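You operate a simulated robot arm through the tools that you are given. There is no shell and no other tool. Be economical: measure what you need, move in short steps, check, and stop when the job is done.

Carry out the task below with a simulated robot arm. There is one attempt and no reset: what you move stays moved.

## Task
Leak-test the black valve block in the rig's nest and sort it.
Fine: clamp, rig cover and vent shut; pump to the green band; still in the band after five seconds means tight tray, else leak tray; vent before opening. Where these are worked on the way, their far stop is far enough and under half their travel is too little: rig cover.

Only the result counts: the job must be done as asked and must still hold three seconds after the hand-in. Knocking over, shifting, dropping, spilling or breaking anything else fails it. Lids that push on must go on centred and level and be pressed home; caps that screw on are set level and turned clockwise until they are tight.

## Robot
A 6-joint arm with a two-finger parallel gripper, fixed in place. Base frame: the origin is at the foot of the arm, x ahead of it, y to its left, z up; the work surface is at about z = 870. Readings come in mm, degrees, newtons and seconds.
With the tool pointing down near the work surface it reaches from about 240 to 640 mm from the base axis. Its first joint turns from -66.0 to 66.0 degrees. Payload 2.7 kg.
Tool frame: the origin (TCP) lies between the finger pads and is the grasp point; the fingertips stand 23 mm ahead of it; z points along the fingers, y is the line along which they close. Largest opening 94 mm; finger width 38, thickness 10; the body of the gripper, 54 by 96 mm, starts 39 mm behind the TCP.
Orientation is told as [roll, pitch, yaw] about the base's x, y, z axes, in that order, counted from this pose: with the fingers straight down and closing along the base's y, the tool's x points along the base's -x, its y along +y and its z along -z.

## Interface
- The arm moves only by the tool jog_arm. Its argument "increments" is a list that holds one entry, the list of rows, each a list of 7 numbers: the shift along the base's x, y, z in mm, then the turn, a rotation vector about the base's x, y, z in degrees, then the finger opening in mm, from 0 to 94. In form: [[[tx, ty, tz, wx, wy, wz, jaw], ...]]. A call has 1 to 10 rows; each row shifts and turns the commanded pose from where the row before left it. Each row takes 0.2 s and may step no farther than 50 mm and 8.6 degrees from the row before; otherwise, or with a gripper value out of range, the whole call is refused. Where a pose cannot be reached the arm comes as near as it can. A force on the tool above 60 N (or 10 N above the force at the start of the call, whichever is more), or a blocked arm, ends the call early, and 0.2 s more pass. The fingers move at their own pace (about 45 mm/s each) and stop on an object; they squeeze with about 25 N. The grip force told is the motor's: it shows also when the fingers shut on nothing. Time passes only in rows, and 0.2 s behind the last, so rows that do not move let the fingers close. It gives the time, the measured TCP pose, the force on the tool (base axes), the opening and the grip force at its end, in the units of the frame above (readings bear some noise), with the torque about the TCP (base axes, N m) and any sound that the robot's microphone picked up.
- Cameras (640 x 400 px; columns grow to the right, rows downward): "scene" is fixed at [94.3, -459.3, 1408.4]; the picture's right is [0.50, -0.87, 0.00], its down [-0.55, -0.32, -0.77] and it looks along [0.67, 0.38, -0.63] (base axes); focal length 339 px, centre (320, 200). "wrist" rides on the gripper at [86, 16, -74] in the tool frame; the picture's right is [-0.18, 0.98, 0.00], its down [-0.58, -0.11, -0.81] and it looks along [-0.79, -0.15, 0.59] (tool axes); focal length 243 px, centre (320, 200).
- grab_frame(camera): a new picture of that camera. It takes no simulated time.
- measure_at(camera, pixels): for up to 12 pixels [column, row] of the newest picture of that camera ("zoom" is the newest enlarged one), the place [x, y, z] in the base frame of the surface seen there, good to about 2 mm, but the place of the scene camera against the robot may be out by one fixed shift of up to 12 mm in any direction. It takes no simulated time.
- zoom(camera, box): a new picture of the part [left, top, right, bottom] of that camera's present view, enlarged. It takes no simulated time.
- finish_job(): hands the job in; it is judged then, once.

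Keep the steps short. Do not move on a guess: measure, check each grasp and each placing, and mend mistakes. In all there are 80 turns and 34 pictures (those below and enlarged ones count). Leave the gripper open and the arm clear of the work at the hand-in unless told otherwise, and finish with a single line.

The tools are called after "Call:" by a JSON object that holds its "api" and its "payload". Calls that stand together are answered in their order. jog_arm: Moves the arm, as the interface text tells. Its arguments: {"type":"object","properties":{"increments":{"type":"array","items":{"type":"array","items":{"type":"array","items":{"type":"number"}}}}},"required":["increments"]} The other tools are called the same way: grab_frame (camera) takes a picture; measure_at (camera, pixels) gives the place of the surface under pixels of a picture; zoom (camera, box) takes an enlarged picture of a part of a camera's view; finish_job () hands the job in.

At the start:

```text
time: 0.0
tcp_pos: [306.3, -208.8, 1196.3]
ee_rot: [-0.1, -0.2, 0.0]
ft_force: [0.0, -0.9, 0.7]
wrist_torque: [0.0, 0.01, -0.02]
gripper_width: 94.2
gripper_force: 0.0
```

scene: 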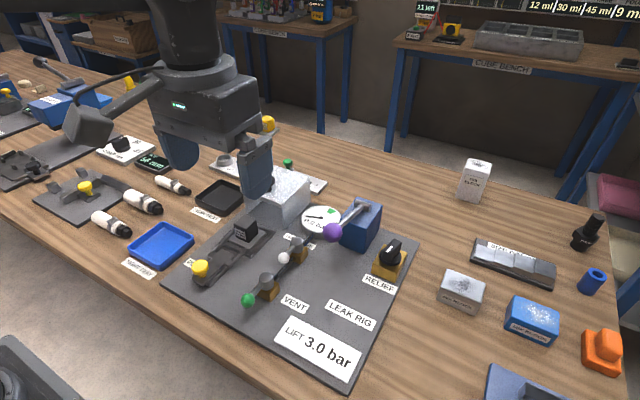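
wrist: 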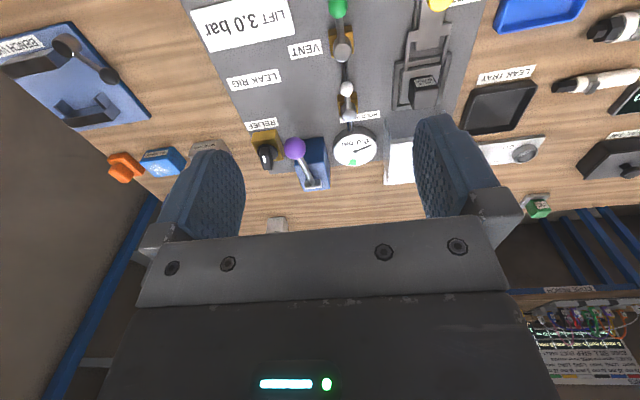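

I see the rig with a gauge, purple pump lever, green vent handle, yellow-knobbed clamp and another valve with a white knob. I'll zoom in from both cameras.

Call:
{"api": "zoom", "payload": {"camera": "scene", "box": [160, 150, 430, 385]}}

Call:
{"api": "zoom", "payload": {"camera": "wrist", "box": [180, 0, 640, 210]}}

```text
1.70 times, centred on (295, 268) of scene
```

zoom: 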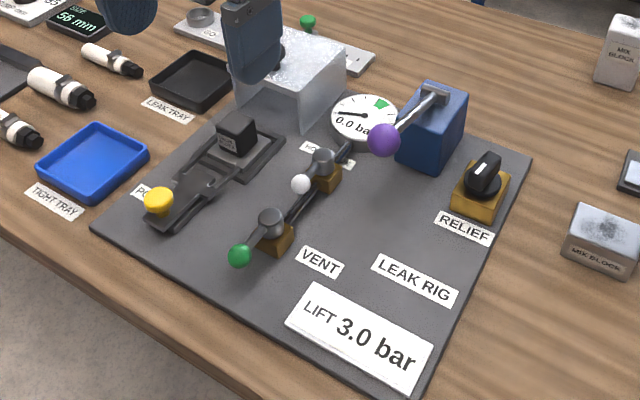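

```text
1.39 times, centred on (410, 105) of wrist
```

zoom: 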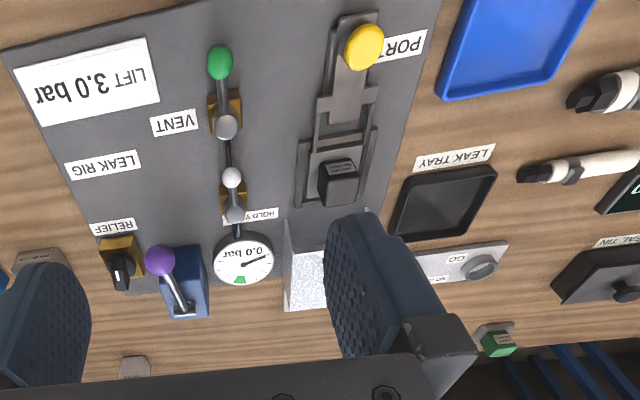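

The arm blocks part of the view. I'll measure the key points first, in the wrist zoom and the last scene zoom.

Call:
{"api": "measure_at", "payload": {"camera": "zoom", "pixels": [[362, 45], [345, 95], [338, 170], [300, 275], [219, 62], [227, 125], [232, 178], [236, 214], [158, 260], [187, 300], [120, 270], [445, 205]]}}

Call:
{"api": "measure_at", "payload": {"camera": "scene", "pixels": [[199, 268], [245, 230], [290, 190], [248, 300], [283, 258], [333, 232], [390, 250], [320, 217], [160, 245], [220, 196]]}}

```text
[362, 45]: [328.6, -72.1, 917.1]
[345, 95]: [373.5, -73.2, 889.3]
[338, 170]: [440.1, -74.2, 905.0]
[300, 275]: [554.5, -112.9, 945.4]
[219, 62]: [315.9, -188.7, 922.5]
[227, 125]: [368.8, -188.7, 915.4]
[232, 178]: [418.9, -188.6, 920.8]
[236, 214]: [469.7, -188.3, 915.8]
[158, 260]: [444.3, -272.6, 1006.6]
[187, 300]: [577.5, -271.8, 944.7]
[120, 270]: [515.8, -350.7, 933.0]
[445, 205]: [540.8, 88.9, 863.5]
```

```text
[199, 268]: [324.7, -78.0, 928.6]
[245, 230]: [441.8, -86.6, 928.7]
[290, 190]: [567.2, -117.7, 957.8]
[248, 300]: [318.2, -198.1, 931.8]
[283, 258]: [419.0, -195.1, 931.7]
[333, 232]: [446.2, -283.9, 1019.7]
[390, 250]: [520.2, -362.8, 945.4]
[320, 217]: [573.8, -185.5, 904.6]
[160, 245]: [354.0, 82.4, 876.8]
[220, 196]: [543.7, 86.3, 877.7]
```

Scene camera is offset about (+1,-9,+12). I'll back off and move to look closely at the nest, cover box and clamp.

Call:
{"api": "jog_arm", "payload": {"increments": [[[-20, 40, -20, 0, 0, 0, 94], [-20, 40, -20, 0, 0, 0, 94], [-10, 40, -20, 0, 0, 0, 94], [0, 10, 0, 0, 0, 0, 94]]]}}

Call:
{"api": "grab_frame", "payload": {"camera": "wrist"}}

Call:
{"api": "zoom", "payload": {"camera": "scene", "box": [170, 160, 420, 320]}}

```text
time: 1.0
tcp_pos: [257.9, -79.3, 1134.7]
ee_rot: [-0.1, -0.2, 0.0]
ft_force: [-0.3, 0.3, 0.1]
wrist_torque: [-0.01, 0.03, -0.01]
gripper_width: 94.1
gripper_force: 0.1
```

```text
29 pictures are left
```

wrist: 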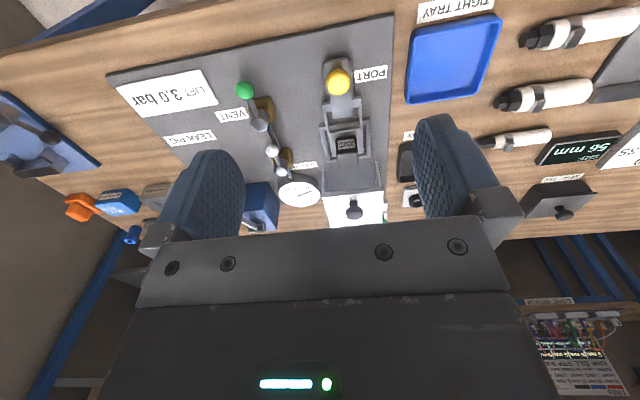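

```text
2.50 times, centred on (295, 240) of scene
```

zoom: 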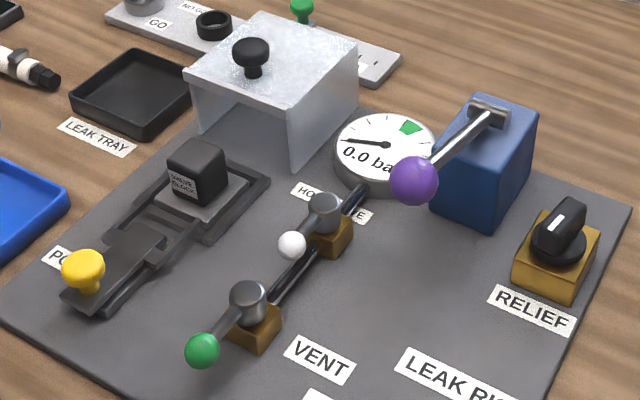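

Call:
{"api": "zoom", "payload": {"camera": "wrist", "box": [220, 50, 400, 230]}}

Call:
{"api": "zoom", "payload": {"camera": "scene", "box": [265, 200, 345, 250]}}

```text
2.22 times, centred on (310, 140) of wrist
```

zoom: 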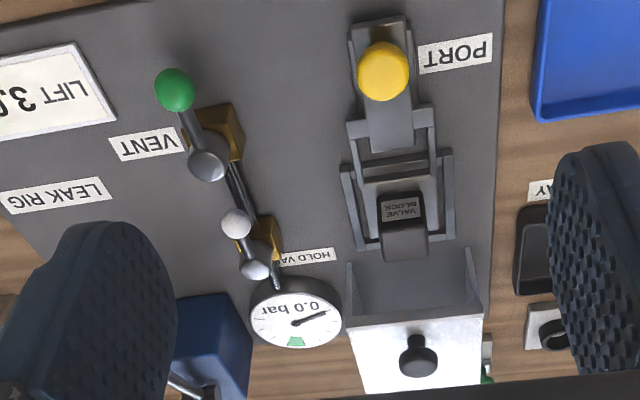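

```text
8.00 times, centred on (305, 225) of scene
```

zoom: 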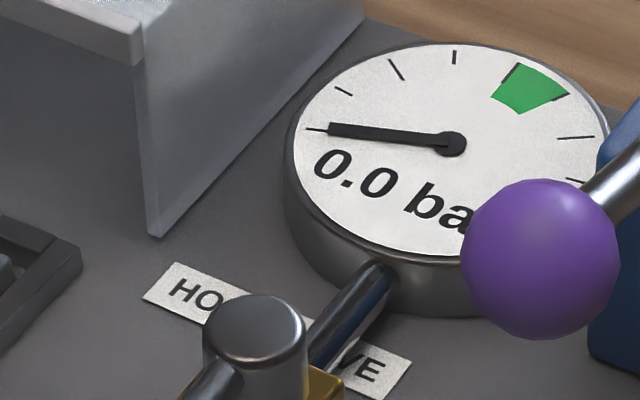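

The block sits in the nest; I need the clamp's geometry. Measuring points on its parts in the wrist picture.

Call:
{"api": "measure_at", "payload": {"camera": "wrist", "pixels": [[338, 81], [341, 108], [343, 116], [346, 126], [360, 113], [327, 108], [326, 156], [346, 142], [367, 131], [335, 60], [324, 72], [354, 210]]}}

Call:
{"api": "zoom", "payload": {"camera": "scene", "box": [185, 210, 285, 290]}}

```text
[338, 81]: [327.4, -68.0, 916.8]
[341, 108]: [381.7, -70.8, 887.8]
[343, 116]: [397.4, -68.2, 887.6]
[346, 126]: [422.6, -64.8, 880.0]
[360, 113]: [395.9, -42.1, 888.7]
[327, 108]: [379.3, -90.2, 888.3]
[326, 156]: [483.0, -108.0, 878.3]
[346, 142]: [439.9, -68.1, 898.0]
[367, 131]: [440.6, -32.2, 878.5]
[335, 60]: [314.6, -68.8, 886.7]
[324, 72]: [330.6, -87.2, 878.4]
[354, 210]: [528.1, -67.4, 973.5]
```

```text
5.00 times, centred on (235, 250) of scene
```

zoom: 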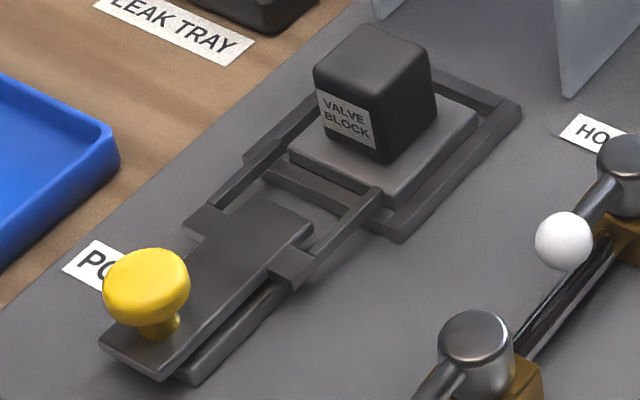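

The clamp is a plate on a slide (yellow knob at about 329,-69,915) that goes +x onto the block. The cover is the hood with the black knob at (528,-67,973), which should slide -x. I'll grip the yellow knob first.

Call:
{"api": "jog_arm", "payload": {"increments": [[[35, 5, -40, 0, 0, 0, 70], [36, 5, -40, 0, 0, 0, 60], [0, 0, -45, 0, 0, 0, 50], [0, 0, -45, 0, 0, 0, 50], [0, 0, -30, 0, 0, 0, 50], [0, 0, -18, 0, 0, 0, 50], [0, 0, 0, 0, 0, 0, 50]]]}}

Call:
{"api": "zoom", "payload": {"camera": "scene", "box": [150, 190, 310, 310]}}

```text
refused: row 1 steps farther than a row can; nothing moved
```

```text
3.33 times, centred on (230, 250) of scene
```

zoom: 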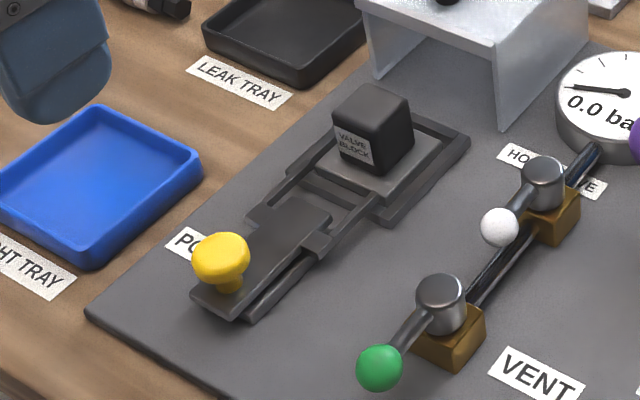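

The first row's step was too long, so I'll redo it with shorter ones.

Call:
{"api": "jog_arm", "payload": {"increments": [[[24, 5, -35, 0, 0, 0, 70], [24, 5, -35, 0, 0, 0, 60], [23, 0, -35, 0, 0, 0, 50], [0, 0, -45, 0, 0, 0, 50], [0, 0, -40, 0, 0, 0, 50], [0, 0, -29, 0, 0, 0, 50], [0, 0, 0, 0, 0, 0, 50]]]}}

Call:
{"api": "zoom", "payload": {"camera": "scene", "box": [150, 190, 310, 310]}}

```text
time: 2.6
tcp_pos: [326.8, -72.4, 917.1]
ee_rot: [-0.1, -0.1, 0.0]
ft_force: [-0.1, -0.5, -0.3]
wrist_torque: [-0.03, 0.0, -0.03]
gripper_width: 50.2
gripper_force: 0.1
```

```text
3.33 times, centred on (230, 250) of scene
```

zoom: 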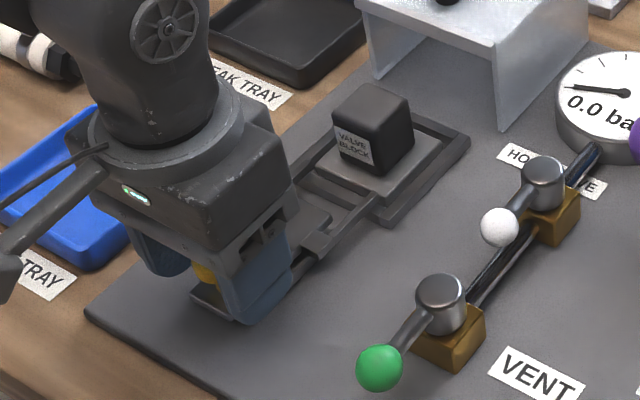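

The fingers straddle the yellow knob. Now I close on it and push gently +x.

Call:
{"api": "jog_arm", "payload": {"increments": [[[0, 3, 0, 0, 0, 0, 10], [0, 0, 0, 0, 0, 0, 10], [0, 0, 0, 0, 0, 0, 10], [5, 0, 0, 0, 0, 0, 10], [5, 0, 0, 0, 0, 0, 10]]]}}

```text
time: 3.8
tcp_pos: [336.7, -69.8, 917.4]
ee_rot: [-0.2, -0.2, 0.0]
ft_force: [-0.7, -39.1, -0.2]
wrist_torque: [-0.36, 0.25, -0.18]
gripper_width: 29.0
gripper_force: 45.0
```

The grip is 29 mm wide with a sideways load of 39 N, so I'm a little off-centre. I'll shift -y to relieve it and keep pushing.

Call:
{"api": "jog_arm", "payload": {"increments": [[[0, -3, 0, 0, 0, 0, 10], [5, 0, 0, 0, 0, 0, 10], [5, 0, 0, 0, 0, 0, 10]]]}}

Call:
{"api": "zoom", "payload": {"camera": "scene", "box": [150, 190, 310, 310]}}

```text
time: 4.6
tcp_pos: [347.1, -69.8, 917.1]
ee_rot: [-0.1, -0.2, 0.1]
ft_force: [-1.5, -21.4, 1.8]
wrist_torque: [-0.15, -0.06, -0.11]
gripper_width: 28.9
gripper_force: 45.2
```

```text
3.33 times, centred on (230, 250) of scene
```

zoom: 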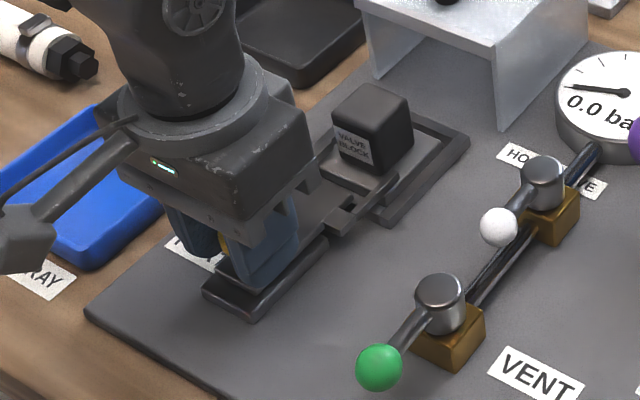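

The plate slides with the knob and the grip holds. I'll keep going to the stop.

Call:
{"api": "jog_arm", "payload": {"increments": [[[4, -2, 0, 0, 0, 0, 10], [4, 0, 0, 0, 0, 0, 10], [4, 0, 0, 0, 0, 0, 10], [3, 0, 0, 0, 0, 0, 10], [3, 0, 0, 0, 0, 0, 10], [3, 0, 0, 0, 0, 0, 10], [3, 0, 0, 0, 0, 0, 10], [3, 0, 0, 0, 0, 0, 10]]]}}

```text
time: 6.4
tcp_pos: [369.5, -70.2, 916.6]
ee_rot: [0.0, 0.7, 0.0]
ft_force: [-28.9, 13.0, 7.3]
wrist_torque: [0.11, 0.02, 0.11]
gripper_width: 28.9
gripper_force: 45.1
```

Resistance is -29 N near x=370. I'll push a little more to be sure it is the stop.

Call:
{"api": "jog_arm", "payload": {"increments": [[[2, 0, 0, 0, 0, 0, 10], [2, 0, 0, 0, 0, 0, 10]]]}}

Call:
{"api": "zoom", "payload": {"camera": "scene", "box": [170, 180, 330, 300]}}

```text
time: 7.0
tcp_pos: [373.9, -68.8, 916.5]
ee_rot: [0.1, 0.8, 0.1]
ft_force: [-28.2, 19.8, -2.7]
wrist_torque: [0.15, 0.16, 0.07]
gripper_width: 28.9
gripper_force: 45.0
```

```text
3.33 times, centred on (250, 240) of scene
```

zoom: 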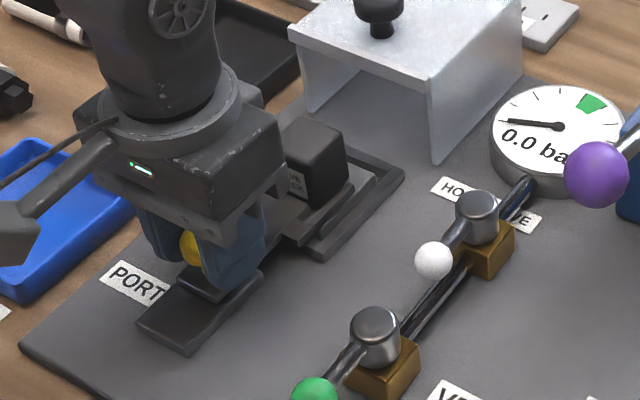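

At constant 28 N the fingers started slipping on the knob, so it's probably at the stop. I'll open, lift and look.

Call:
{"api": "jog_arm", "payload": {"increments": [[[0, 0, 0, 0, 0, 0, 50], [0, 0, 0, 0, 0, 0, 50], [-10, 0, 40, 0, 0, 0, 50], [-40, 0, 25, 0, 0, 0, 60], [-40, 0, 15, 0, 0, 0, 94]]]}}

Call:
{"api": "zoom", "payload": {"camera": "scene", "box": [180, 190, 300, 280]}}

```text
time: 8.2
tcp_pos: [284.6, -71.0, 997.4]
ee_rot: [-0.1, 0.0, 0.1]
ft_force: [0.0, 0.0, 0.0]
wrist_torque: [0.03, -0.04, -0.01]
gripper_width: 94.1
gripper_force: 0.6
```

```text
4.44 times, centred on (240, 235) of scene
```

zoom: 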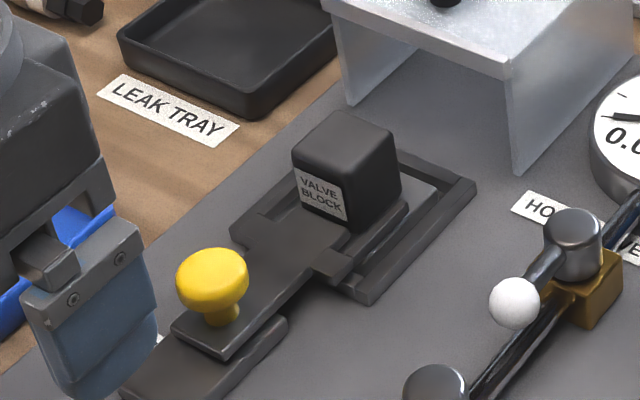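

Call:
{"api": "measure_at", "payload": {"camera": "zoom", "pixels": [[212, 270], [325, 235], [345, 130], [328, 205], [440, 170]]}}

Call:
{"api": "zoom", "payload": {"camera": "wrist", "box": [240, 0, 420, 120]}}

```text
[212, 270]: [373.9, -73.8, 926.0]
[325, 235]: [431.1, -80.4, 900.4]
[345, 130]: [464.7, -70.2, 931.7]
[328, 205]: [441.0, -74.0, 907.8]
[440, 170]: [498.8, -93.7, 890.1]
```

```text
3.33 times, centred on (330, 60) of wrist
```

zoom: 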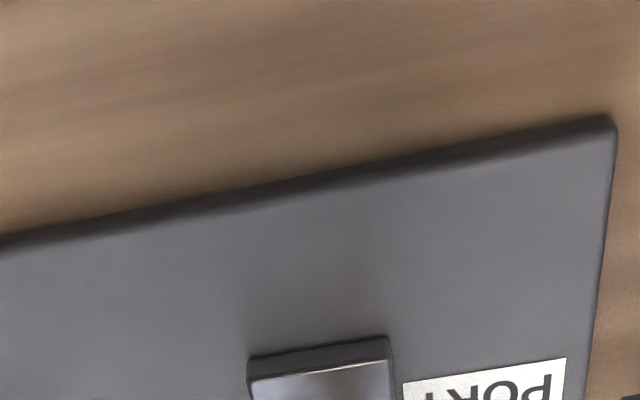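

Clamp seated: plate against the block, about 45 mm of travel. Next is the cover knob at (528,-67,973).

Call:
{"api": "jog_arm", "payload": {"increments": [[[20, 0, 40, 0, 0, 0, 60], [45, 0, 10, 0, 0, 0, 60], [45, 0, 10, 0, 0, 0, 60], [45, 1, 0, 0, 0, 0, 60], [45, 1, 0, 0, 0, 0, 60], [43, 1, 0, 0, 0, 0, 60], [0, 0, -20, 0, 0, 0, 60], [0, 0, 0, 0, 0, 0, 60]]]}}

Call:
{"api": "zoom", "payload": {"camera": "scene", "box": [210, 130, 370, 230]}}

```text
time: 10.0
tcp_pos: [532.8, -70.4, 1037.5]
ee_rot: [-0.1, -0.1, 0.1]
ft_force: [-0.4, 0.2, -0.4]
wrist_torque: [0.02, 0.0, 0.0]
gripper_width: 60.3
gripper_force: 0.1
```

```text
4.00 times, centred on (290, 180) of scene
```

zoom: 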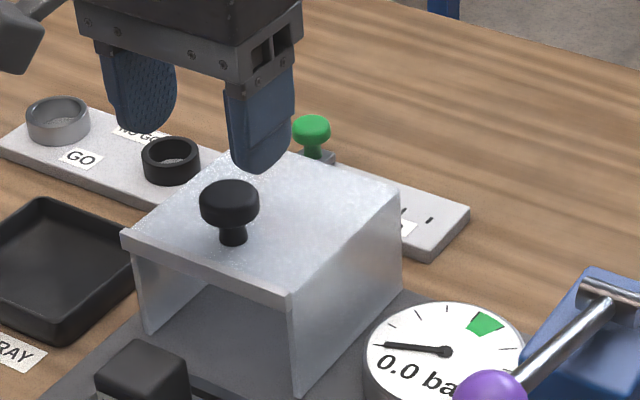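

Call:
{"api": "measure_at", "payload": {"camera": "zoom", "pixels": [[229, 190], [229, 205], [233, 238], [125, 235], [295, 305], [290, 155], [398, 195]]}}

```text
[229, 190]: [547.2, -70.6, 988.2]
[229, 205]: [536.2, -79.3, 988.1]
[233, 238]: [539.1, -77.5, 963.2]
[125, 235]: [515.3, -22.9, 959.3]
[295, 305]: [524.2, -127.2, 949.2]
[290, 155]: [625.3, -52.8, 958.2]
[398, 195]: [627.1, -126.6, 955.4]
```

The knob axis is about (540,-67), top near 976. I'll adjust and descend around it.

Call:
{"api": "jog_arm", "payload": {"increments": [[[7, 3, -20, 0, 0, 0, 60], [0, 0, -25, 0, 0, 0, 60], [0, 0, -15, 0, 0, 0, 60], [0, 0, -5, 0, 0, 0, 60], [0, 0, 0, 0, 0, 0, 60]]]}}

Call:
{"api": "zoom", "payload": {"camera": "scene", "box": [210, 130, 370, 230]}}

```text
time: 11.2
tcp_pos: [537.9, -65.2, 972.7]
ee_rot: [-0.1, -0.1, 0.1]
ft_force: [-1.9, -1.8, 3.2]
wrist_torque: [0.12, 0.12, 0.08]
gripper_width: 59.6
gripper_force: 0.0
```

```text
4.00 times, centred on (290, 180) of scene
```

zoom: 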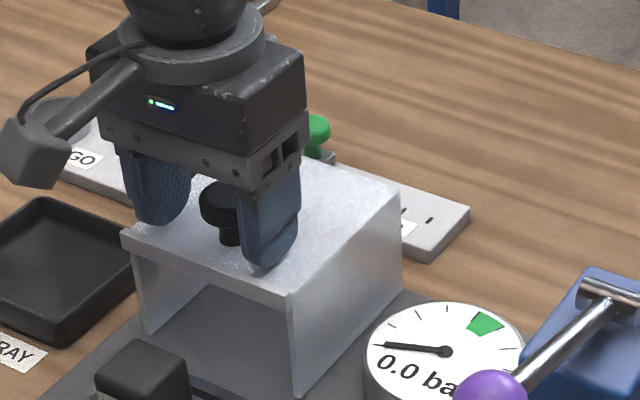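

The fingers flank the knob with light contact, so I'll raise 1 mm and close.

Call:
{"api": "jog_arm", "payload": {"increments": [[[0, 0, 1, 0, 0, 0, 15], [0, 0, 0, 0, 0, 0, 15], [0, 0, 0, 0, 0, 0, 15], [0, 0, 0, 0, 0, 0, 15]]]}}

```text
time: 12.2
tcp_pos: [538.1, -69.8, 973.1]
ee_rot: [-0.4, 0.1, -0.2]
ft_force: [0.7, -33.8, -7.6]
wrist_torque: [-0.2, -0.31, -0.26]
gripper_width: 31.1
gripper_force: 44.5
```

It grips at 31 mm and the knob centre is y≈-70. I'll relieve in y and draw -x slowly.

Call:
{"api": "jog_arm", "payload": {"increments": [[[0, -5, 0, 0, 0, 0, 15], [-5, 0, 0, 0, 0, 0, 15], [-5, 0, 0, 0, 0, 0, 15], [-5, 0, 0, 0, 0, 0, 15]]]}}

Call:
{"api": "zoom", "payload": {"camera": "scene", "box": [200, 140, 360, 240]}}

```text
time: 13.2
tcp_pos: [522.9, -69.3, 972.6]
ee_rot: [-0.1, -0.2, 0.2]
ft_force: [0.2, -8.2, 5.9]
wrist_torque: [-0.16, 1.14, -0.02]
gripper_width: 31.2
gripper_force: 44.8
```

```text
4.00 times, centred on (280, 190) of scene
```

zoom: 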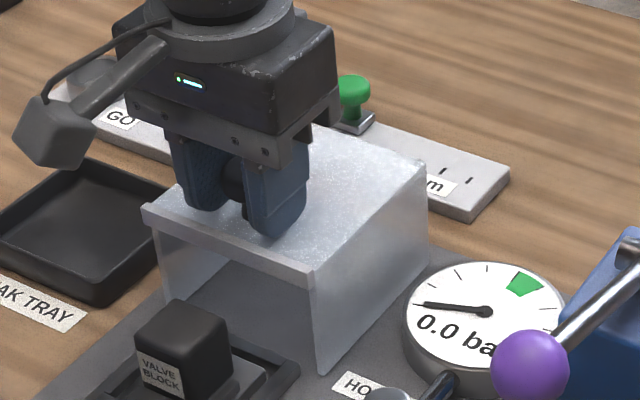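

The cover slides along. I'll continue -x, keeping level.

Call:
{"api": "jog_arm", "payload": {"increments": [[[-8, -1, 0, 0, 0, 0, 15], [-8, 0, 0, 0, 0, 0, 15], [-8, 0, 0, 0, 0, 0, 15], [-8, 0, 0, 0, 0, 0, 15], [-8, 0, 0, 0, 0, 0, 15], [-8, 0, 0, 0, 0, 0, 15], [-8, 0, 0, 0, 0, 0, 15]]]}}

```text
time: 14.8
tcp_pos: [466.7, -71.2, 973.9]
ee_rot: [-0.1, -0.3, 0.0]
ft_force: [1.0, 21.3, 11.2]
wrist_torque: [0.11, -0.99, 0.07]
gripper_width: 31.2
gripper_force: 44.9
```

Call:
{"api": "jog_arm", "payload": {"increments": [[[-6, 2, 0, 0, 0, 0, 15], [-6, 0, 0, 0, 0, 0, 15], [-5, 0, 0, 0, 0, 0, 15], [-5, 0, 0, 0, 0, 0, 15], [-4, 0, 0, 0, 0, 0, 15], [-4, 0, 0, 0, 0, 0, 15], [-4, 0, 0, 0, 0, 0, 15]]]}}

Call:
{"api": "zoom", "payload": {"camera": "scene", "box": [180, 160, 340, 280]}}

```text
time: 16.4
tcp_pos: [433.3, -69.3, 973.9]
ee_rot: [-0.2, -0.1, 0.1]
ft_force: [1.3, -1.4, 20.6]
wrist_torque: [-0.1, 0.4, 0.02]
gripper_width: 31.1
gripper_force: 45.6
```

```text
3.33 times, centred on (260, 220) of scene
```

zoom: 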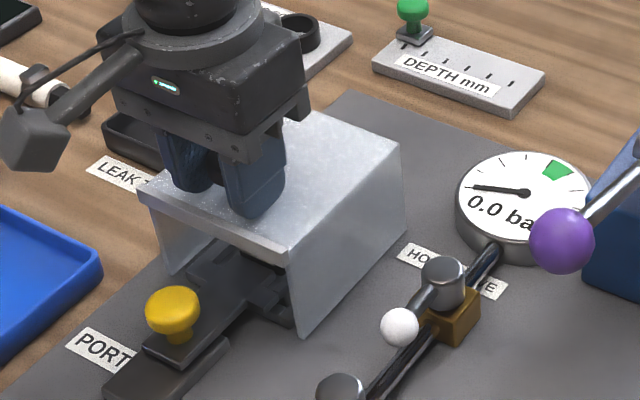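

The block is covered. I'll go on gently to the far stop.

Call:
{"api": "jog_arm", "payload": {"increments": [[[-3, 0, -0.5, 0, 0, 0, 15], [-3, 0, 0, 0, 0, 0, 15], [-3, 0, 0, 0, 0, 0, 15], [-3, 0, 0, 0, 0, 0, 15], [-3, 0, 0, 0, 0, 0, 15]]]}}

```text
time: 17.6
tcp_pos: [423.3, -69.3, 972.3]
ee_rot: [-0.2, -0.9, 0.1]
ft_force: [31.9, -21.8, 2.4]
wrist_torque: [0.28, -0.16, -0.3]
gripper_width: 31.3
gripper_force: 45.0
```

Stop reached with 32 N at x≈423 after about 115 mm of travel. Release, retreat up, then head over to the green vent ball (316,-189).

Call:
{"api": "jog_arm", "payload": {"increments": [[[0, 0, 0, 0, 0, 0, 60], [0, 0, 0, 0, 0, 0, 60], [0, 0, 45, 0, 0, 0, 60], [0, -20, 40, 0, 0, 0, 60], [-35, -35, 0, 0, 0, 0, 60], [-35, -35, 0, 0, 0, 0, 60], [-30, -25, -20, 0, 0, 0, 60], [0, -3, -40, 0, 0, 0, 60], [0, 0, 0, 0, 0, 0, 60]]]}}

Call:
{"api": "grab_frame", "payload": {"camera": "scene"}}

```text
time: 19.6
tcp_pos: [317.3, -184.4, 999.2]
ee_rot: [0.0, -0.1, 0.1]
ft_force: [-0.1, 1.4, 0.3]
wrist_torque: [0.02, 0.01, -0.01]
gripper_width: 60.0
gripper_force: 0.0
```

```text
14 pictures are left
```

scene: 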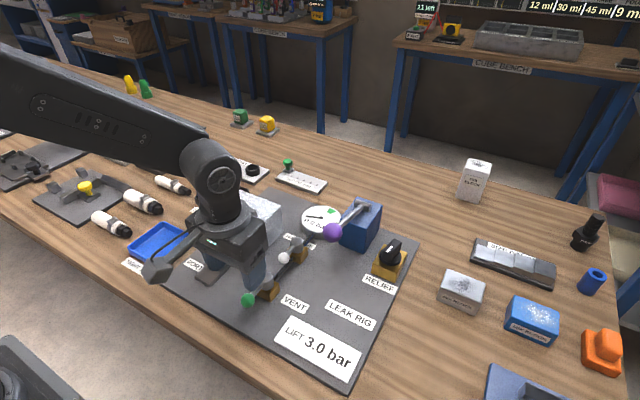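

Only 14 pictures remain, so I'll be sparing. Descending around the green ball and gripping it.

Call:
{"api": "jog_arm", "payload": {"increments": [[[2, -5, -40, 0, 0, 0, 60], [0, 0, -30, 0, 0, 0, 60], [0, 0, -13, 0, 0, 0, 60], [0, 0, 0, 0, 0, 0, 15], [0, 0, 0, 0, 0, 0, 15], [0, 0, 0, 0, 0, 0, 15]]]}}

```text
time: 21.0
tcp_pos: [320.0, -190.2, 916.7]
ee_rot: [0.0, -0.1, 0.0]
ft_force: [1.1, 7.7, -0.2]
wrist_torque: [0.09, -0.15, 0.07]
gripper_width: 23.5
gripper_force: 39.3
```

The ball is gripped (23.5 mm). I'll test a small move towards +y.

Call:
{"api": "jog_arm", "payload": {"increments": [[[0, 3, 0, 0, 0, 0, 15], [0, 3, 0, 0, 0, 0, 15], [0, 2, 0, 0, 0, 0, 15]]]}}

```text
time: 21.8
tcp_pos: [320.1, -182.6, 916.1]
ee_rot: [-0.2, -0.3, 0.1]
ft_force: [-3.2, -5.9, 17.8]
wrist_torque: [-0.04, 0.15, -0.31]
gripper_width: 23.6
gripper_force: 45.1
```

It moves freely toward +y (clockwise, 6 N). I'll follow the arc about pivot (369,-189) and turn the tool with it.

Call:
{"api": "jog_arm", "payload": {"increments": [[[1.5, 6.7, 0, 0, 0, -8, 15], [2.45, 6.4, 0, 0, 0, -8, 15], [3.3, 6.0, 0, 0, 0, -8, 15], [4.1, 5.5, 0, 0, 0, -8, 15], [4.8, 4.8, 0, 0, 0, -8, 15]]]}}

```text
time: 23.0
tcp_pos: [336.1, -154.1, 916.3]
ee_rot: [-0.2, -0.2, -40.0]
ft_force: [-1.3, 4.6, 13.3]
wrist_torque: [-0.66, -0.83, 0.13]
gripper_width: 23.6
gripper_force: 44.6
```

Call:
{"api": "jog_arm", "payload": {"increments": [[[5.5, 4.1, 0, 0, 0, -8, 15], [6.0, 3.3, 0, 0, 0, -8, 15], [6.4, 2.5, 0, 0, 0, -8, 15], [6.7, 1.5, 0, 0, 0, -8, 15]]]}}

```text
time: 24.0
tcp_pos: [362.2, -141.8, 914.0]
ee_rot: [-0.1, 0.0, -72.0]
ft_force: [-5.2, 24.2, 18.3]
wrist_torque: [0.26, 0.12, 0.1]
gripper_width: 23.4
gripper_force: 44.4
```

Call:
{"api": "jog_arm", "payload": {"increments": [[[4, 2, 0, 0, 0, -5, 15], [4, 0.5, 0, 0, 0, -5, 15], [3, 0, 0, 0, 0, 0, 15]]]}}

Call:
{"api": "zoom", "payload": {"camera": "scene", "box": [180, 170, 400, 310]}}

```text
time: 24.8
tcp_pos: [362.8, -143.1, 912.2]
ee_rot: [-1.8, 0.2, -82.3]
ft_force: [-16.9, -6.3, 13.4]
wrist_torque: [-0.39, 0.17, 0.05]
gripper_width: 23.1
gripper_force: 45.3
stopped in row 3: the force on the tool passed its limit at 64 N (the readings are from after the stop); the commanded pose is now the measured one
```

```text
2.86 times, centred on (290, 240) of scene
```

zoom: 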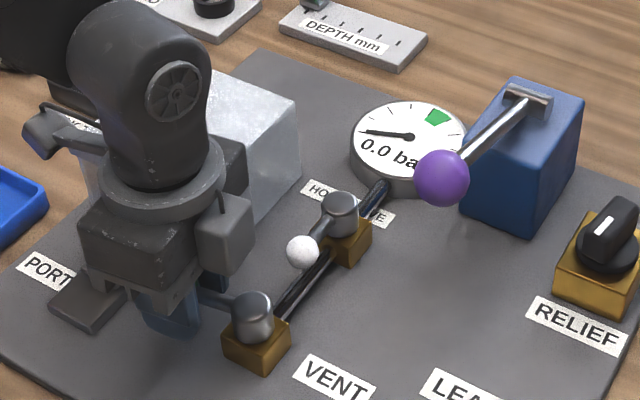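

The lever hit its stop lying across the pipe: vent shut. Release, lift, turn the tool back and look at the pump ball from the wrist.

Call:
{"api": "jog_arm", "payload": {"increments": [[[0, 0, 0, 0, 0, 0, 50], [0, 0, 0, 0, 0, 0, 50], [0, 0, 40, 0, 0, 8, 50], [0, 0, 45, 0, 0, 8.5, 60], [0, -25, 40, 0, 0, 8.5, 60], [0, -40, 10, 0, 0, 8.5, 60], [0, -40, 0, 0, 0, 8.5, 60], [0, -25, 0, 0, 0, 8.5, 60], [0, 0, 0, 0, 0, 8.5, 60], [0, 0, 0, 0, 0, 8.5, 60]]]}}

Call:
{"api": "jog_arm", "payload": {"increments": [[[0, 0, 0, 0, 0, 8.3, 60], [0, 0, 0, 0, 0, 7, 60], [0, 0, 0, 0, 0, 0, 60]]]}}

Call:
{"api": "zoom", "payload": {"camera": "wrist", "box": [200, 0, 440, 200]}}

```text
time: 27.0
tcp_pos: [364.4, -272.6, 1048.9]
ee_rot: [-1.5, 0.2, -14.6]
ft_force: [0.1, -0.8, 0.4]
wrist_torque: [-0.01, 0.03, -0.01]
gripper_width: 60.1
gripper_force: 0.0
```

```text
time: 27.8
tcp_pos: [366.5, -274.0, 1048.0]
ee_rot: [-1.3, 0.2, 0.7]
ft_force: [-0.1, 0.6, 1.0]
wrist_torque: [-0.03, 0.01, -0.02]
gripper_width: 59.9
gripper_force: 0.1
```

```text
2.00 times, centred on (320, 100) of wrist
```

zoom: 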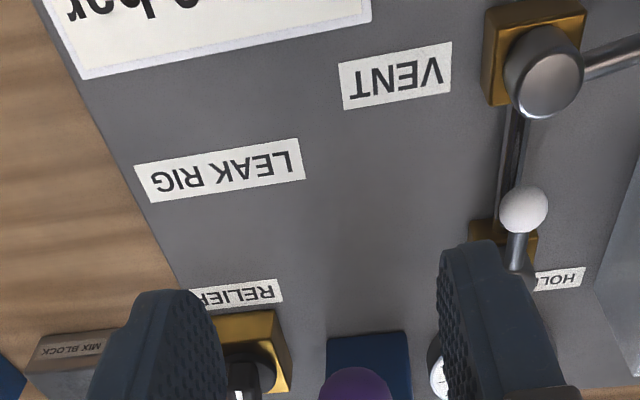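

Call:
{"api": "measure_at", "payload": {"camera": "zoom", "pixels": [[356, 390], [335, 392], [378, 392], [355, 375], [540, 80], [610, 62]]}}

Call:
{"api": "measure_at", "payload": {"camera": "wrist", "pixels": [[338, 200], [338, 210]]}}

```text
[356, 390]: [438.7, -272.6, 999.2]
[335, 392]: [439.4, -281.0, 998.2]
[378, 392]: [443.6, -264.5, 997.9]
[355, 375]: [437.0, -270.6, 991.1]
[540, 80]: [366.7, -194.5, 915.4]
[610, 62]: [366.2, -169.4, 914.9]
```

```text
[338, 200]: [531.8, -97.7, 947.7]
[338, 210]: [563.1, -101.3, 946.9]
```

The vent lever is exactly across the pipe. The pump ball centre is about (452,-272,996), so I'll go over it, descend and grip.

Call:
{"api": "jog_arm", "payload": {"increments": [[[40, 1, 10, 1.3, 0, -0.7, 65], [45, 1, 0, 0, 0, 0, 65], [0, 0, -30, 0, 0, 0, 65], [0, 0, -30, 0, 0, 0, 65], [0, 0, 0, 0, 0, 0, 65], [0, 0, 0, 0, 0, 0, 20], [0, 0, 0, 0, 0, 0, 20], [0, 0, 0, 0, 0, 0, 20]]]}}

```text
time: 29.6
tcp_pos: [449.7, -274.8, 995.7]
ee_rot: [-0.4, 0.1, -0.2]
ft_force: [2.5, -23.2, -4.3]
wrist_torque: [-0.08, -0.04, -0.12]
gripper_width: 33.1
gripper_force: 45.0
```

Gripped (33 mm). Now a trial down-stroke.

Call:
{"api": "jog_arm", "payload": {"increments": [[[-2, -2, -6, 0, 0, 0, 20], [-2, 0, -6, 0, 0, 0, 20], [-2, 0, -6, 0, 0, 0, 20], [-2, 0, -6, 0, 0, 0, 20]]]}}

Call:
{"api": "zoom", "payload": {"camera": "scene", "box": [260, 170, 420, 270]}}

```text
time: 30.6
tcp_pos: [444.0, -274.7, 975.8]
ee_rot: [-0.4, -0.5, -0.1]
ft_force: [18.5, -19.8, 9.0]
wrist_torque: [-0.02, -1.08, -0.06]
gripper_width: 33.0
gripper_force: 45.4
```

```text
4.00 times, centred on (340, 220) of scene
```

zoom: 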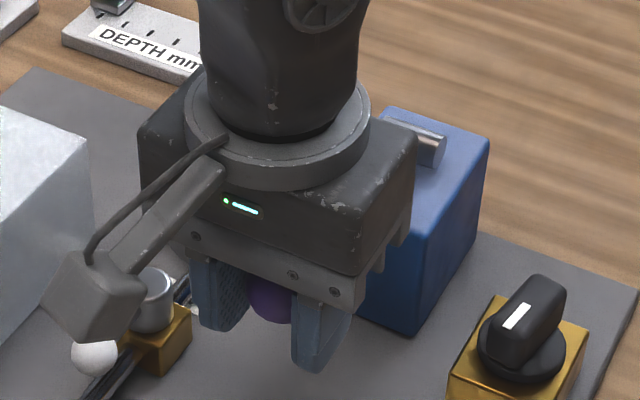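

The gauge is hidden by the arm. I'll finish this stroke to the bottom stop and watch the force.

Call:
{"api": "jog_arm", "payload": {"increments": [[[1, 0, -6, 0, 0, 0, 20], [-1, 0, -6, 0, 0, 0, 20], [-1, 0, -6, 0, 0, 0, 20], [-0.5, 0, -6, 0, 0, 0, 20]]]}}

Call:
{"api": "grab_frame", "payload": {"camera": "wrist"}}

```text
time: 31.6
tcp_pos: [440.9, -273.6, 950.6]
ee_rot: [-0.3, -0.2, -0.1]
ft_force: [7.7, -19.6, 15.0]
wrist_torque: [0.06, -1.26, -0.17]
gripper_width: 32.9
gripper_force: 44.5
```

```text
10 pictures are left
```

wrist: 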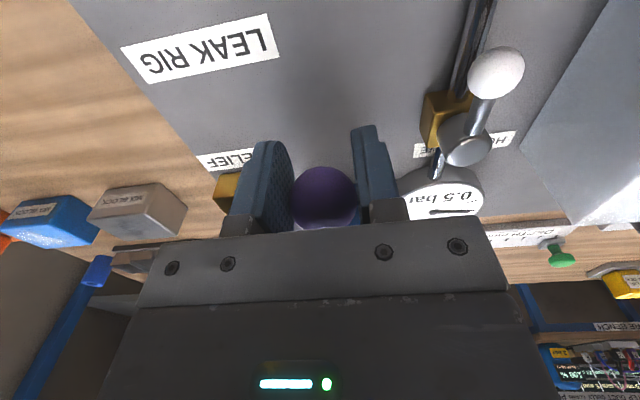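

The gauge reads 0.5 bar through the wrist camera. The band seems to be from the second long tick, probably about 2.0–2.5. I'll continue down to find the stroke's end.

Call:
{"api": "jog_arm", "payload": {"increments": [[[0, 0, -5, 0, 0, 0, 20], [0, 0, -5, 0, 0, 0, 20], [0, 0, -5, 0, 0, 0, 20]]]}}

```text
time: 32.4
tcp_pos: [443.5, -274.2, 936.5]
ee_rot: [-0.4, -0.3, -0.1]
ft_force: [7.1, -21.3, 15.7]
wrist_torque: [0.07, -1.28, -0.16]
gripper_width: 33.5
gripper_force: 45.0
```

Call:
{"api": "jog_arm", "payload": {"increments": [[[1, 0, -5, 0, 0, 0, 20], [1, 0, -5, 0, 0, 0, 20], [1, 0, -5, 0, 0, 0, 20]]]}}

```text
time: 33.2
tcp_pos: [443.8, -274.9, 924.1]
ee_rot: [-0.5, -0.2, -0.1]
ft_force: [-5.4, -22.6, 27.5]
wrist_torque: [0.17, -0.26, -0.21]
gripper_width: 33.5
gripper_force: 45.4
```

Force has risen to 27 N at z≈924, the bottom. Now the up-stroke along the arc, then I read the gauge.

Call:
{"api": "jog_arm", "payload": {"increments": [[[-1, -1, 8, 0, 0, 0, 20], [-1, 0, 10, 0, 0, 0, 20], [0, 0, 10, 0, 0, 0, 20], [1, 0, 10, 0, 0, 0, 20], [2, 0, 10, 0, 0, 0, 20], [3, 0, 10, 0, 0, 0, 20], [4, 0, 10, 0, 0, 0, 20], [2, 0, 4, 0, 0, 0, 20]]]}}

Call:
{"api": "grab_frame", "payload": {"camera": "wrist"}}

```text
time: 35.0
tcp_pos: [451.9, -275.2, 987.8]
ee_rot: [0.1, 0.6, -0.3]
ft_force: [-15.4, -16.7, -26.7]
wrist_torque: [0.26, 0.03, -0.13]
gripper_width: 33.3
gripper_force: 45.0
```

```text
9 pictures are left
```

wrist: 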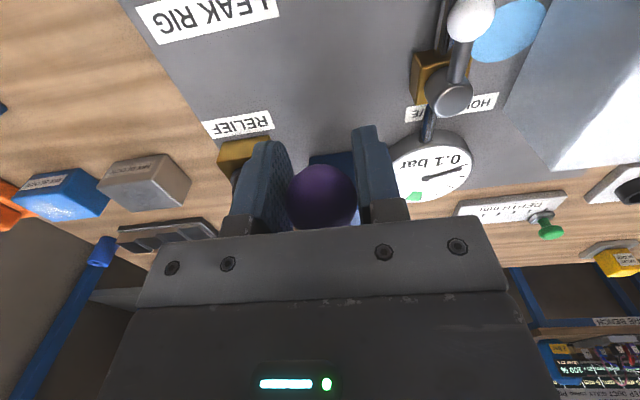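

Pressure has fallen to 0.1 bar, and a light blue patch has appeared near (505,30) by the white ball. I'll check where it is.

Call:
{"api": "measure_at", "payload": {"camera": "wrist", "pixels": [[505, 30], [480, 50], [535, 10], [470, 18], [452, 98], [430, 165], [530, 80]]}}

Call:
{"api": "zoom", "payload": {"camera": "scene", "box": [200, 180, 360, 300]}}

```text
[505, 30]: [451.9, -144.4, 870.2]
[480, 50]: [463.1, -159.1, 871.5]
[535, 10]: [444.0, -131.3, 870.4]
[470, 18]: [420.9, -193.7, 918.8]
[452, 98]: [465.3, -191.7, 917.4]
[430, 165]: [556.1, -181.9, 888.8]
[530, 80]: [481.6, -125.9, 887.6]
```

```text
3.33 times, centred on (280, 240) of scene
```

zoom: 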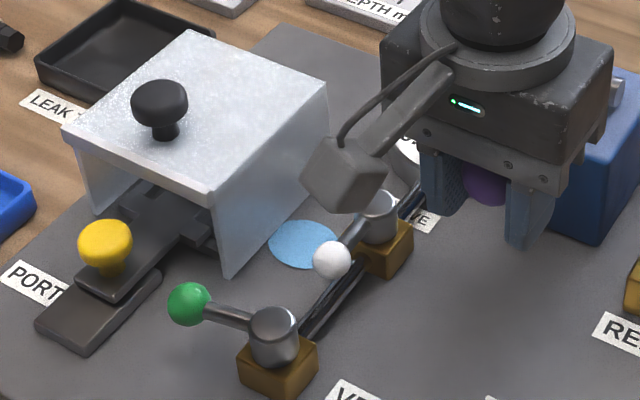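

The puddle is at (455,-145), beside the nest, and the fall was quick. Before judging the block I want to be sure the clamp is home. I'll release the pump and push the yellow knob from behind with closed fingers.

Call:
{"api": "jog_arm", "payload": {"increments": [[[0, 0, 0, 0, 0, 0, 65], [0, 0, 0, 0, 0, 0, 65], [0, 0, 45, 0, 0, 0, 65], [-20, 20, 30, 0, 0, 0, 40], [-30, 38, 0, 0, 0, 0, 20], [-30, 38, 0, 0, 0, 0, 0], [-30, 38, 0, 0, 0, 0, 0], [-22, 40, 0, 0, 0, 0, 0], [0, 32, -35, 0, 0, 0, 0]]]}}

```text
time: 37.0
tcp_pos: [318.7, -66.9, 1031.9]
ee_rot: [-0.2, 0.2, -0.2]
ft_force: [0.5, -0.6, -0.2]
wrist_torque: [0.01, -0.01, -0.02]
gripper_width: 0.2
gripper_force: 25.1
```

Call:
{"api": "jog_arm", "payload": {"increments": [[[0, -3, -45, 0, 0, 0, 0], [0, 0, -45, 0, 0, 0, 0], [0, 0, -28, 0, 0, 0, 0], [5, 0, 0, 0, 0, 0, 0], [5, 0, 0, 0, 0, 0, 0], [4, 0, 0, 0, 0, 0, 0], [0, 0, 0, 0, 0, 0, 0]]]}}

```text
time: 38.6
tcp_pos: [335.2, -71.5, 913.5]
ee_rot: [-0.1, 0.3, -0.1]
ft_force: [0.1, 0.0, -0.2]
wrist_torque: [-0.01, -0.04, 0.0]
gripper_width: 0.1
gripper_force: 25.0
```

Call:
{"api": "jog_arm", "payload": {"increments": [[[3, 0, 0, 0, 0, 0, 0], [3, 0, 0, 0, 0, 0, 0], [3, 0, 0, 0, 0, 0, 0], [3, 0, 0, 0, 0, 0, 0], [2, 0, 0, 0, 0, 0, 0]]]}}

```text
time: 39.7
tcp_pos: [337.5, -70.1, 912.7]
ee_rot: [0.0, 2.0, -0.3]
ft_force: [-16.4, 3.0, 18.0]
wrist_torque: [0.05, -0.33, 0.12]
gripper_width: 0.0
gripper_force: 25.1
stopped in row 5: the force on the tool passed its limit at 62 N (the readings are from after the stop); the commanded pose is now the measured one
```

It took 62 N with no motion: the clamp is home. Back to the pump; this time I'll pump quickly.

Call:
{"api": "jog_arm", "payload": {"increments": [[[-12, 0, 0, 0, -1.5, 0, 10], [0, 0, 45, 0, 0, 0, 30], [0, 0, 45, 0, 0, 0, 65], [0, -20, 40, 0, 0, 0, 65], [20, -40, 10, 0, 0, 0, 65], [25, -40, 0, 0, 0, 0, 65], [28, -40, 0, 0, 0, 0, 65], [28, -38, 0, 0, 0, 0, 65], [22, -27, 0, 0, 0, 0, 65], [0, 0, 0, 0, 0, 0, 65]]]}}

Call:
{"api": "zoom", "payload": {"camera": "scene", "box": [260, 150, 420, 250]}}

```text
time: 41.9
tcp_pos: [449.5, -279.6, 1051.2]
ee_rot: [0.0, 0.2, -0.3]
ft_force: [0.6, -0.7, -1.0]
wrist_torque: [0.03, -0.03, 0.01]
gripper_width: 65.0
gripper_force: 0.0
```

```text
4.00 times, centred on (340, 200) of scene
```

zoom: 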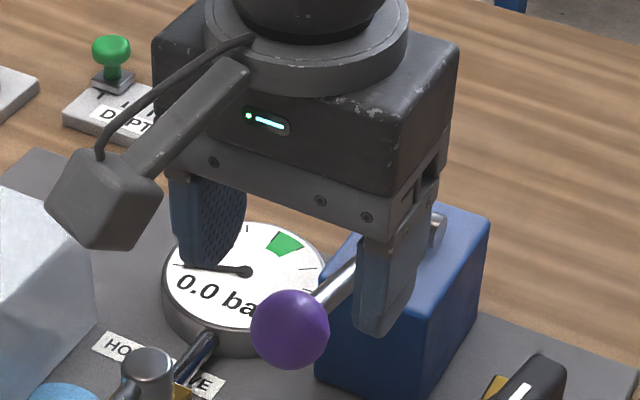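

Call:
{"api": "measure_at", "payload": {"camera": "zoom", "pixels": [[290, 330], [285, 300], [330, 290]]}}

```text
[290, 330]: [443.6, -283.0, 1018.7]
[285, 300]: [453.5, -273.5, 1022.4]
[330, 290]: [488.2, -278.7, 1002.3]
```

The ball is at its top again (centre about 452,-275,996) and the gauge reads 0.0. I'll grip it.

Call:
{"api": "jog_arm", "payload": {"increments": [[[2, 4, -30, 0, 0, 0, 65], [0, 0, -25, 0, 0, 0, 65], [0, 0, 0, 0, 0, 0, 65], [0, 0, 0, 0, 0, 0, 20], [0, 0, 0, 0, 0, 0, 20], [0, 0, 0, 0, 0, 0, 20]]]}}

```text
time: 43.3
tcp_pos: [452.1, -274.3, 996.1]
ee_rot: [0.1, 0.1, -0.1]
ft_force: [-1.3, 6.4, -0.2]
wrist_torque: [0.0, 0.01, 0.02]
gripper_width: 33.0
gripper_force: 44.7
```

Well centred grip. Two quick strokes, then the gauge.

Call:
{"api": "jog_arm", "payload": {"increments": [[[-7, 0, -22, 0, 0, 0, 20], [-3, 0, -25, 0, 0, 0, 20], [2, 0, -23, 0, 0, 0, 20], [-2, 0, 23, 0, 0, 0, 20], [3, 0, 25, 0, 0, 0, 20], [7, 0, 22, 0, 0, 0, 20], [-7, 0, -22, 0, 0, 0, 20], [-3, 0, -25, 0, 0, 0, 20], [2, 0, -23, 0, 0, 0, 20]]]}}

Call:
{"api": "zoom", "payload": {"camera": "wrist", "box": [360, 80, 540, 230]}}

```text
time: 45.3
tcp_pos: [445.4, -274.6, 927.4]
ee_rot: [-0.3, -0.1, -0.4]
ft_force: [0.3, -27.4, 11.9]
wrist_torque: [0.38, -0.83, -0.16]
gripper_width: 32.8
gripper_force: 39.2
```

```text
2.67 times, centred on (450, 155) of wrist
```

zoom: 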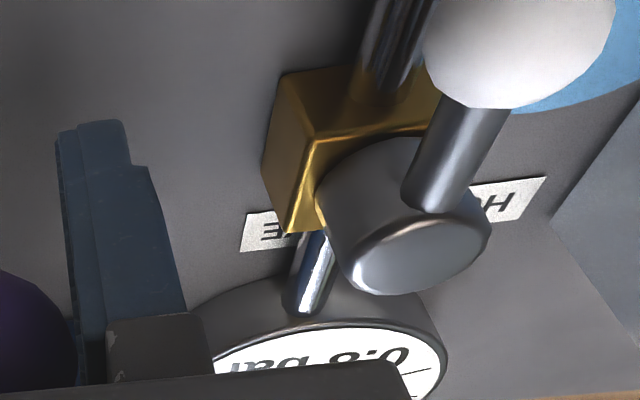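

It reads 0.8 bar after two strokes. I'll make two more, faster, to see whether pressure accumulates.

Call:
{"api": "jog_arm", "payload": {"increments": [[[0, 0, 35, 0, 0, 0, 20], [8, 0, 35, 0, 0, 0, 20], [-8, 0, -35, 0, 0, 0, 20], [0, 0, -35, 0, 0, 0, 20], [0, 0, 35, 0, 0, 0, 20], [8, 0, 35, 0, 0, 0, 20], [-8, 0, -35, 0, 0, 0, 20], [0, 0, -35, 0, 0, 0, 20]]]}}

Call:
{"api": "zoom", "payload": {"camera": "wrist", "box": [360, 80, 540, 230]}}

```text
time: 47.1
tcp_pos: [446.8, -275.0, 929.3]
ee_rot: [-0.4, -0.2, -0.2]
ft_force: [6.0, -31.5, 8.9]
wrist_torque: [0.48, -0.12, -0.02]
gripper_width: 34.2
gripper_force: 15.5
```

```text
2.67 times, centred on (450, 155) of wrist
```

zoom: 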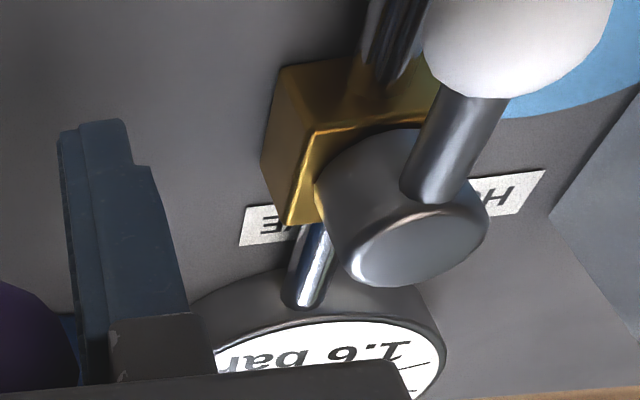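

It accumulates: 1.6 bar, with a leak of roughly 0.3 bar/s. The dial ticks are 0.5 apart, so the band is 2.0–2.5. Two more strokes.

Call:
{"api": "jog_arm", "payload": {"increments": [[[0, 0, 35, 0, 0, 0, 15], [8, 0, 35, 0, 0, 0, 15], [-8, 0, -35, 0, 0, 0, 15], [0, 0, -35, 0, 0, 0, 15], [0, 0, 35, 0, 0, 0, 15], [8, 0, 35, 0, 0, 0, 15], [-8, 0, -35, 0, 0, 0, 15], [0, 0, -35, 0, 0, 0, 15]]]}}

Call:
{"api": "grab_frame", "payload": {"camera": "wrist"}}

```text
time: 48.9
tcp_pos: [446.7, -274.5, 928.5]
ee_rot: [-0.2, -0.3, -0.2]
ft_force: [-4.6, -19.2, 14.3]
wrist_torque: [0.37, -1.37, -0.09]
gripper_width: 33.3
gripper_force: 45.2
```

```text
4 pictures are left
```

wrist: 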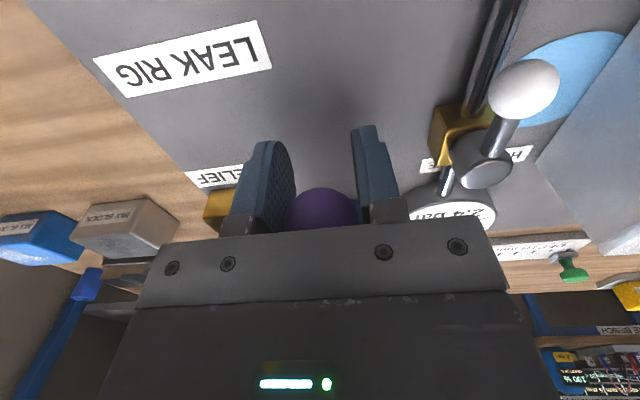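

2.4 bar, in the band. I'll now wait five seconds without moving.

Call:
{"api": "jog_arm", "payload": {"increments": [[[0, 0, 0, 0, 0, 0, 15], [0, 0, 0, 0, 0, 0, 15], [0, 0, 0, 0, 0, 0, 15], [0, 0, 0, 0, 0, 0, 15], [0, 0, 0, 0, 0, 0, 15], [0, 0, 0, 0, 0, 0, 15], [0, 0, 0, 0, 0, 0, 15], [0, 0, 0, 0, 0, 0, 15], [0, 0, 0, 0, 0, 0, 15], [0, 0, 0, 0, 0, 0, 15]]]}}

Call:
{"api": "jog_arm", "payload": {"increments": [[[0, 0, 0, 0, 0, 0, 15], [0, 0, 0, 0, 0, 0, 15], [0, 0, 0, 0, 0, 0, 15], [0, 0, 0, 0, 0, 0, 15], [0, 0, 0, 0, 0, 0, 15], [0, 0, 0, 0, 0, 0, 15], [0, 0, 0, 0, 0, 0, 15], [0, 0, 0, 0, 0, 0, 15], [0, 0, 0, 0, 0, 0, 15], [0, 0, 0, 0, 0, 0, 15], [0, 0, 0, 0, 0, 0, 15], [0, 0, 0, 0, 0, 0, 15], [0, 0, 0, 0, 0, 0, 15]]]}}

```text
time: 51.1
tcp_pos: [445.5, -275.2, 928.0]
ee_rot: [-0.2, 0.0, -0.2]
ft_force: [5.0, -21.6, 10.4]
wrist_torque: [0.41, -0.67, -0.07]
gripper_width: 33.3
gripper_force: 45.4
```

```text
refused: the rows must be a list of 1 to 10 entries
```

Call:
{"api": "jog_arm", "payload": {"increments": [[[0, 0, 0, 0, 0, 0, 15], [0, 0, 0, 0, 0, 0, 15], [0, 0, 0, 0, 0, 0, 15], [0, 0, 0, 0, 0, 0, 15], [0, 0, 0, 0, 0, 0, 15], [0, 0, 0, 0, 0, 0, 15], [0, 0, 0, 0, 0, 0, 15], [0, 0, 0, 0, 0, 0, 15], [0, 0, 0, 0, 0, 0, 15], [0, 0, 0, 0, 0, 0, 15]]]}}

Call:
{"api": "jog_arm", "payload": {"increments": [[[0, 0, 0, 0, 0, 0, 15], [0, 0, 0, 0, 0, 0, 15], [0, 0, 0, 0, 0, 0, 15]]]}}

Call:
{"api": "grab_frame", "payload": {"camera": "wrist"}}

```text
time: 53.3
tcp_pos: [445.8, -275.5, 927.1]
ee_rot: [-0.1, 0.0, -0.2]
ft_force: [8.7, -22.0, 7.2]
wrist_torque: [0.43, 0.06, -0.1]
gripper_width: 32.9
gripper_force: 45.0
```

```text
time: 54.1
tcp_pos: [445.2, -275.7, 927.5]
ee_rot: [-0.1, 0.1, -0.2]
ft_force: [9.3, -22.1, 7.4]
wrist_torque: [0.43, 0.14, -0.08]
gripper_width: 33.0
gripper_force: 45.4
```

```text
3 pictures are left
```

wrist: 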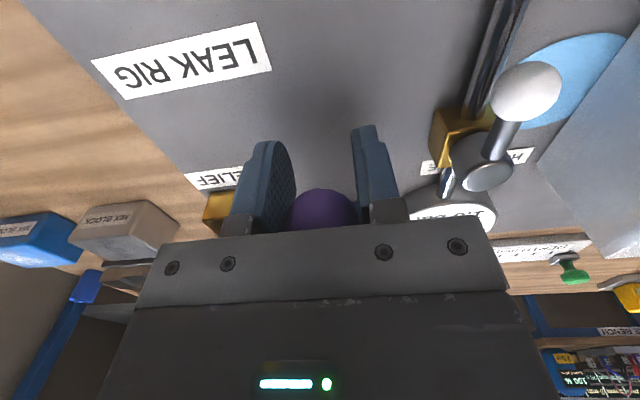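

It looks like about 1.0 bar, but I need to be certain, so I'll enlarge the gauge.

Call:
{"api": "zoom", "payload": {"camera": "wrist", "box": [390, 160, 520, 250]}}

```text
4.44 times, centred on (455, 205) of wrist
```

zoom: 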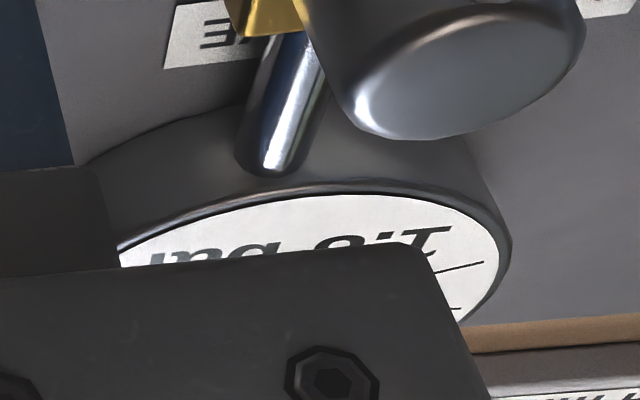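

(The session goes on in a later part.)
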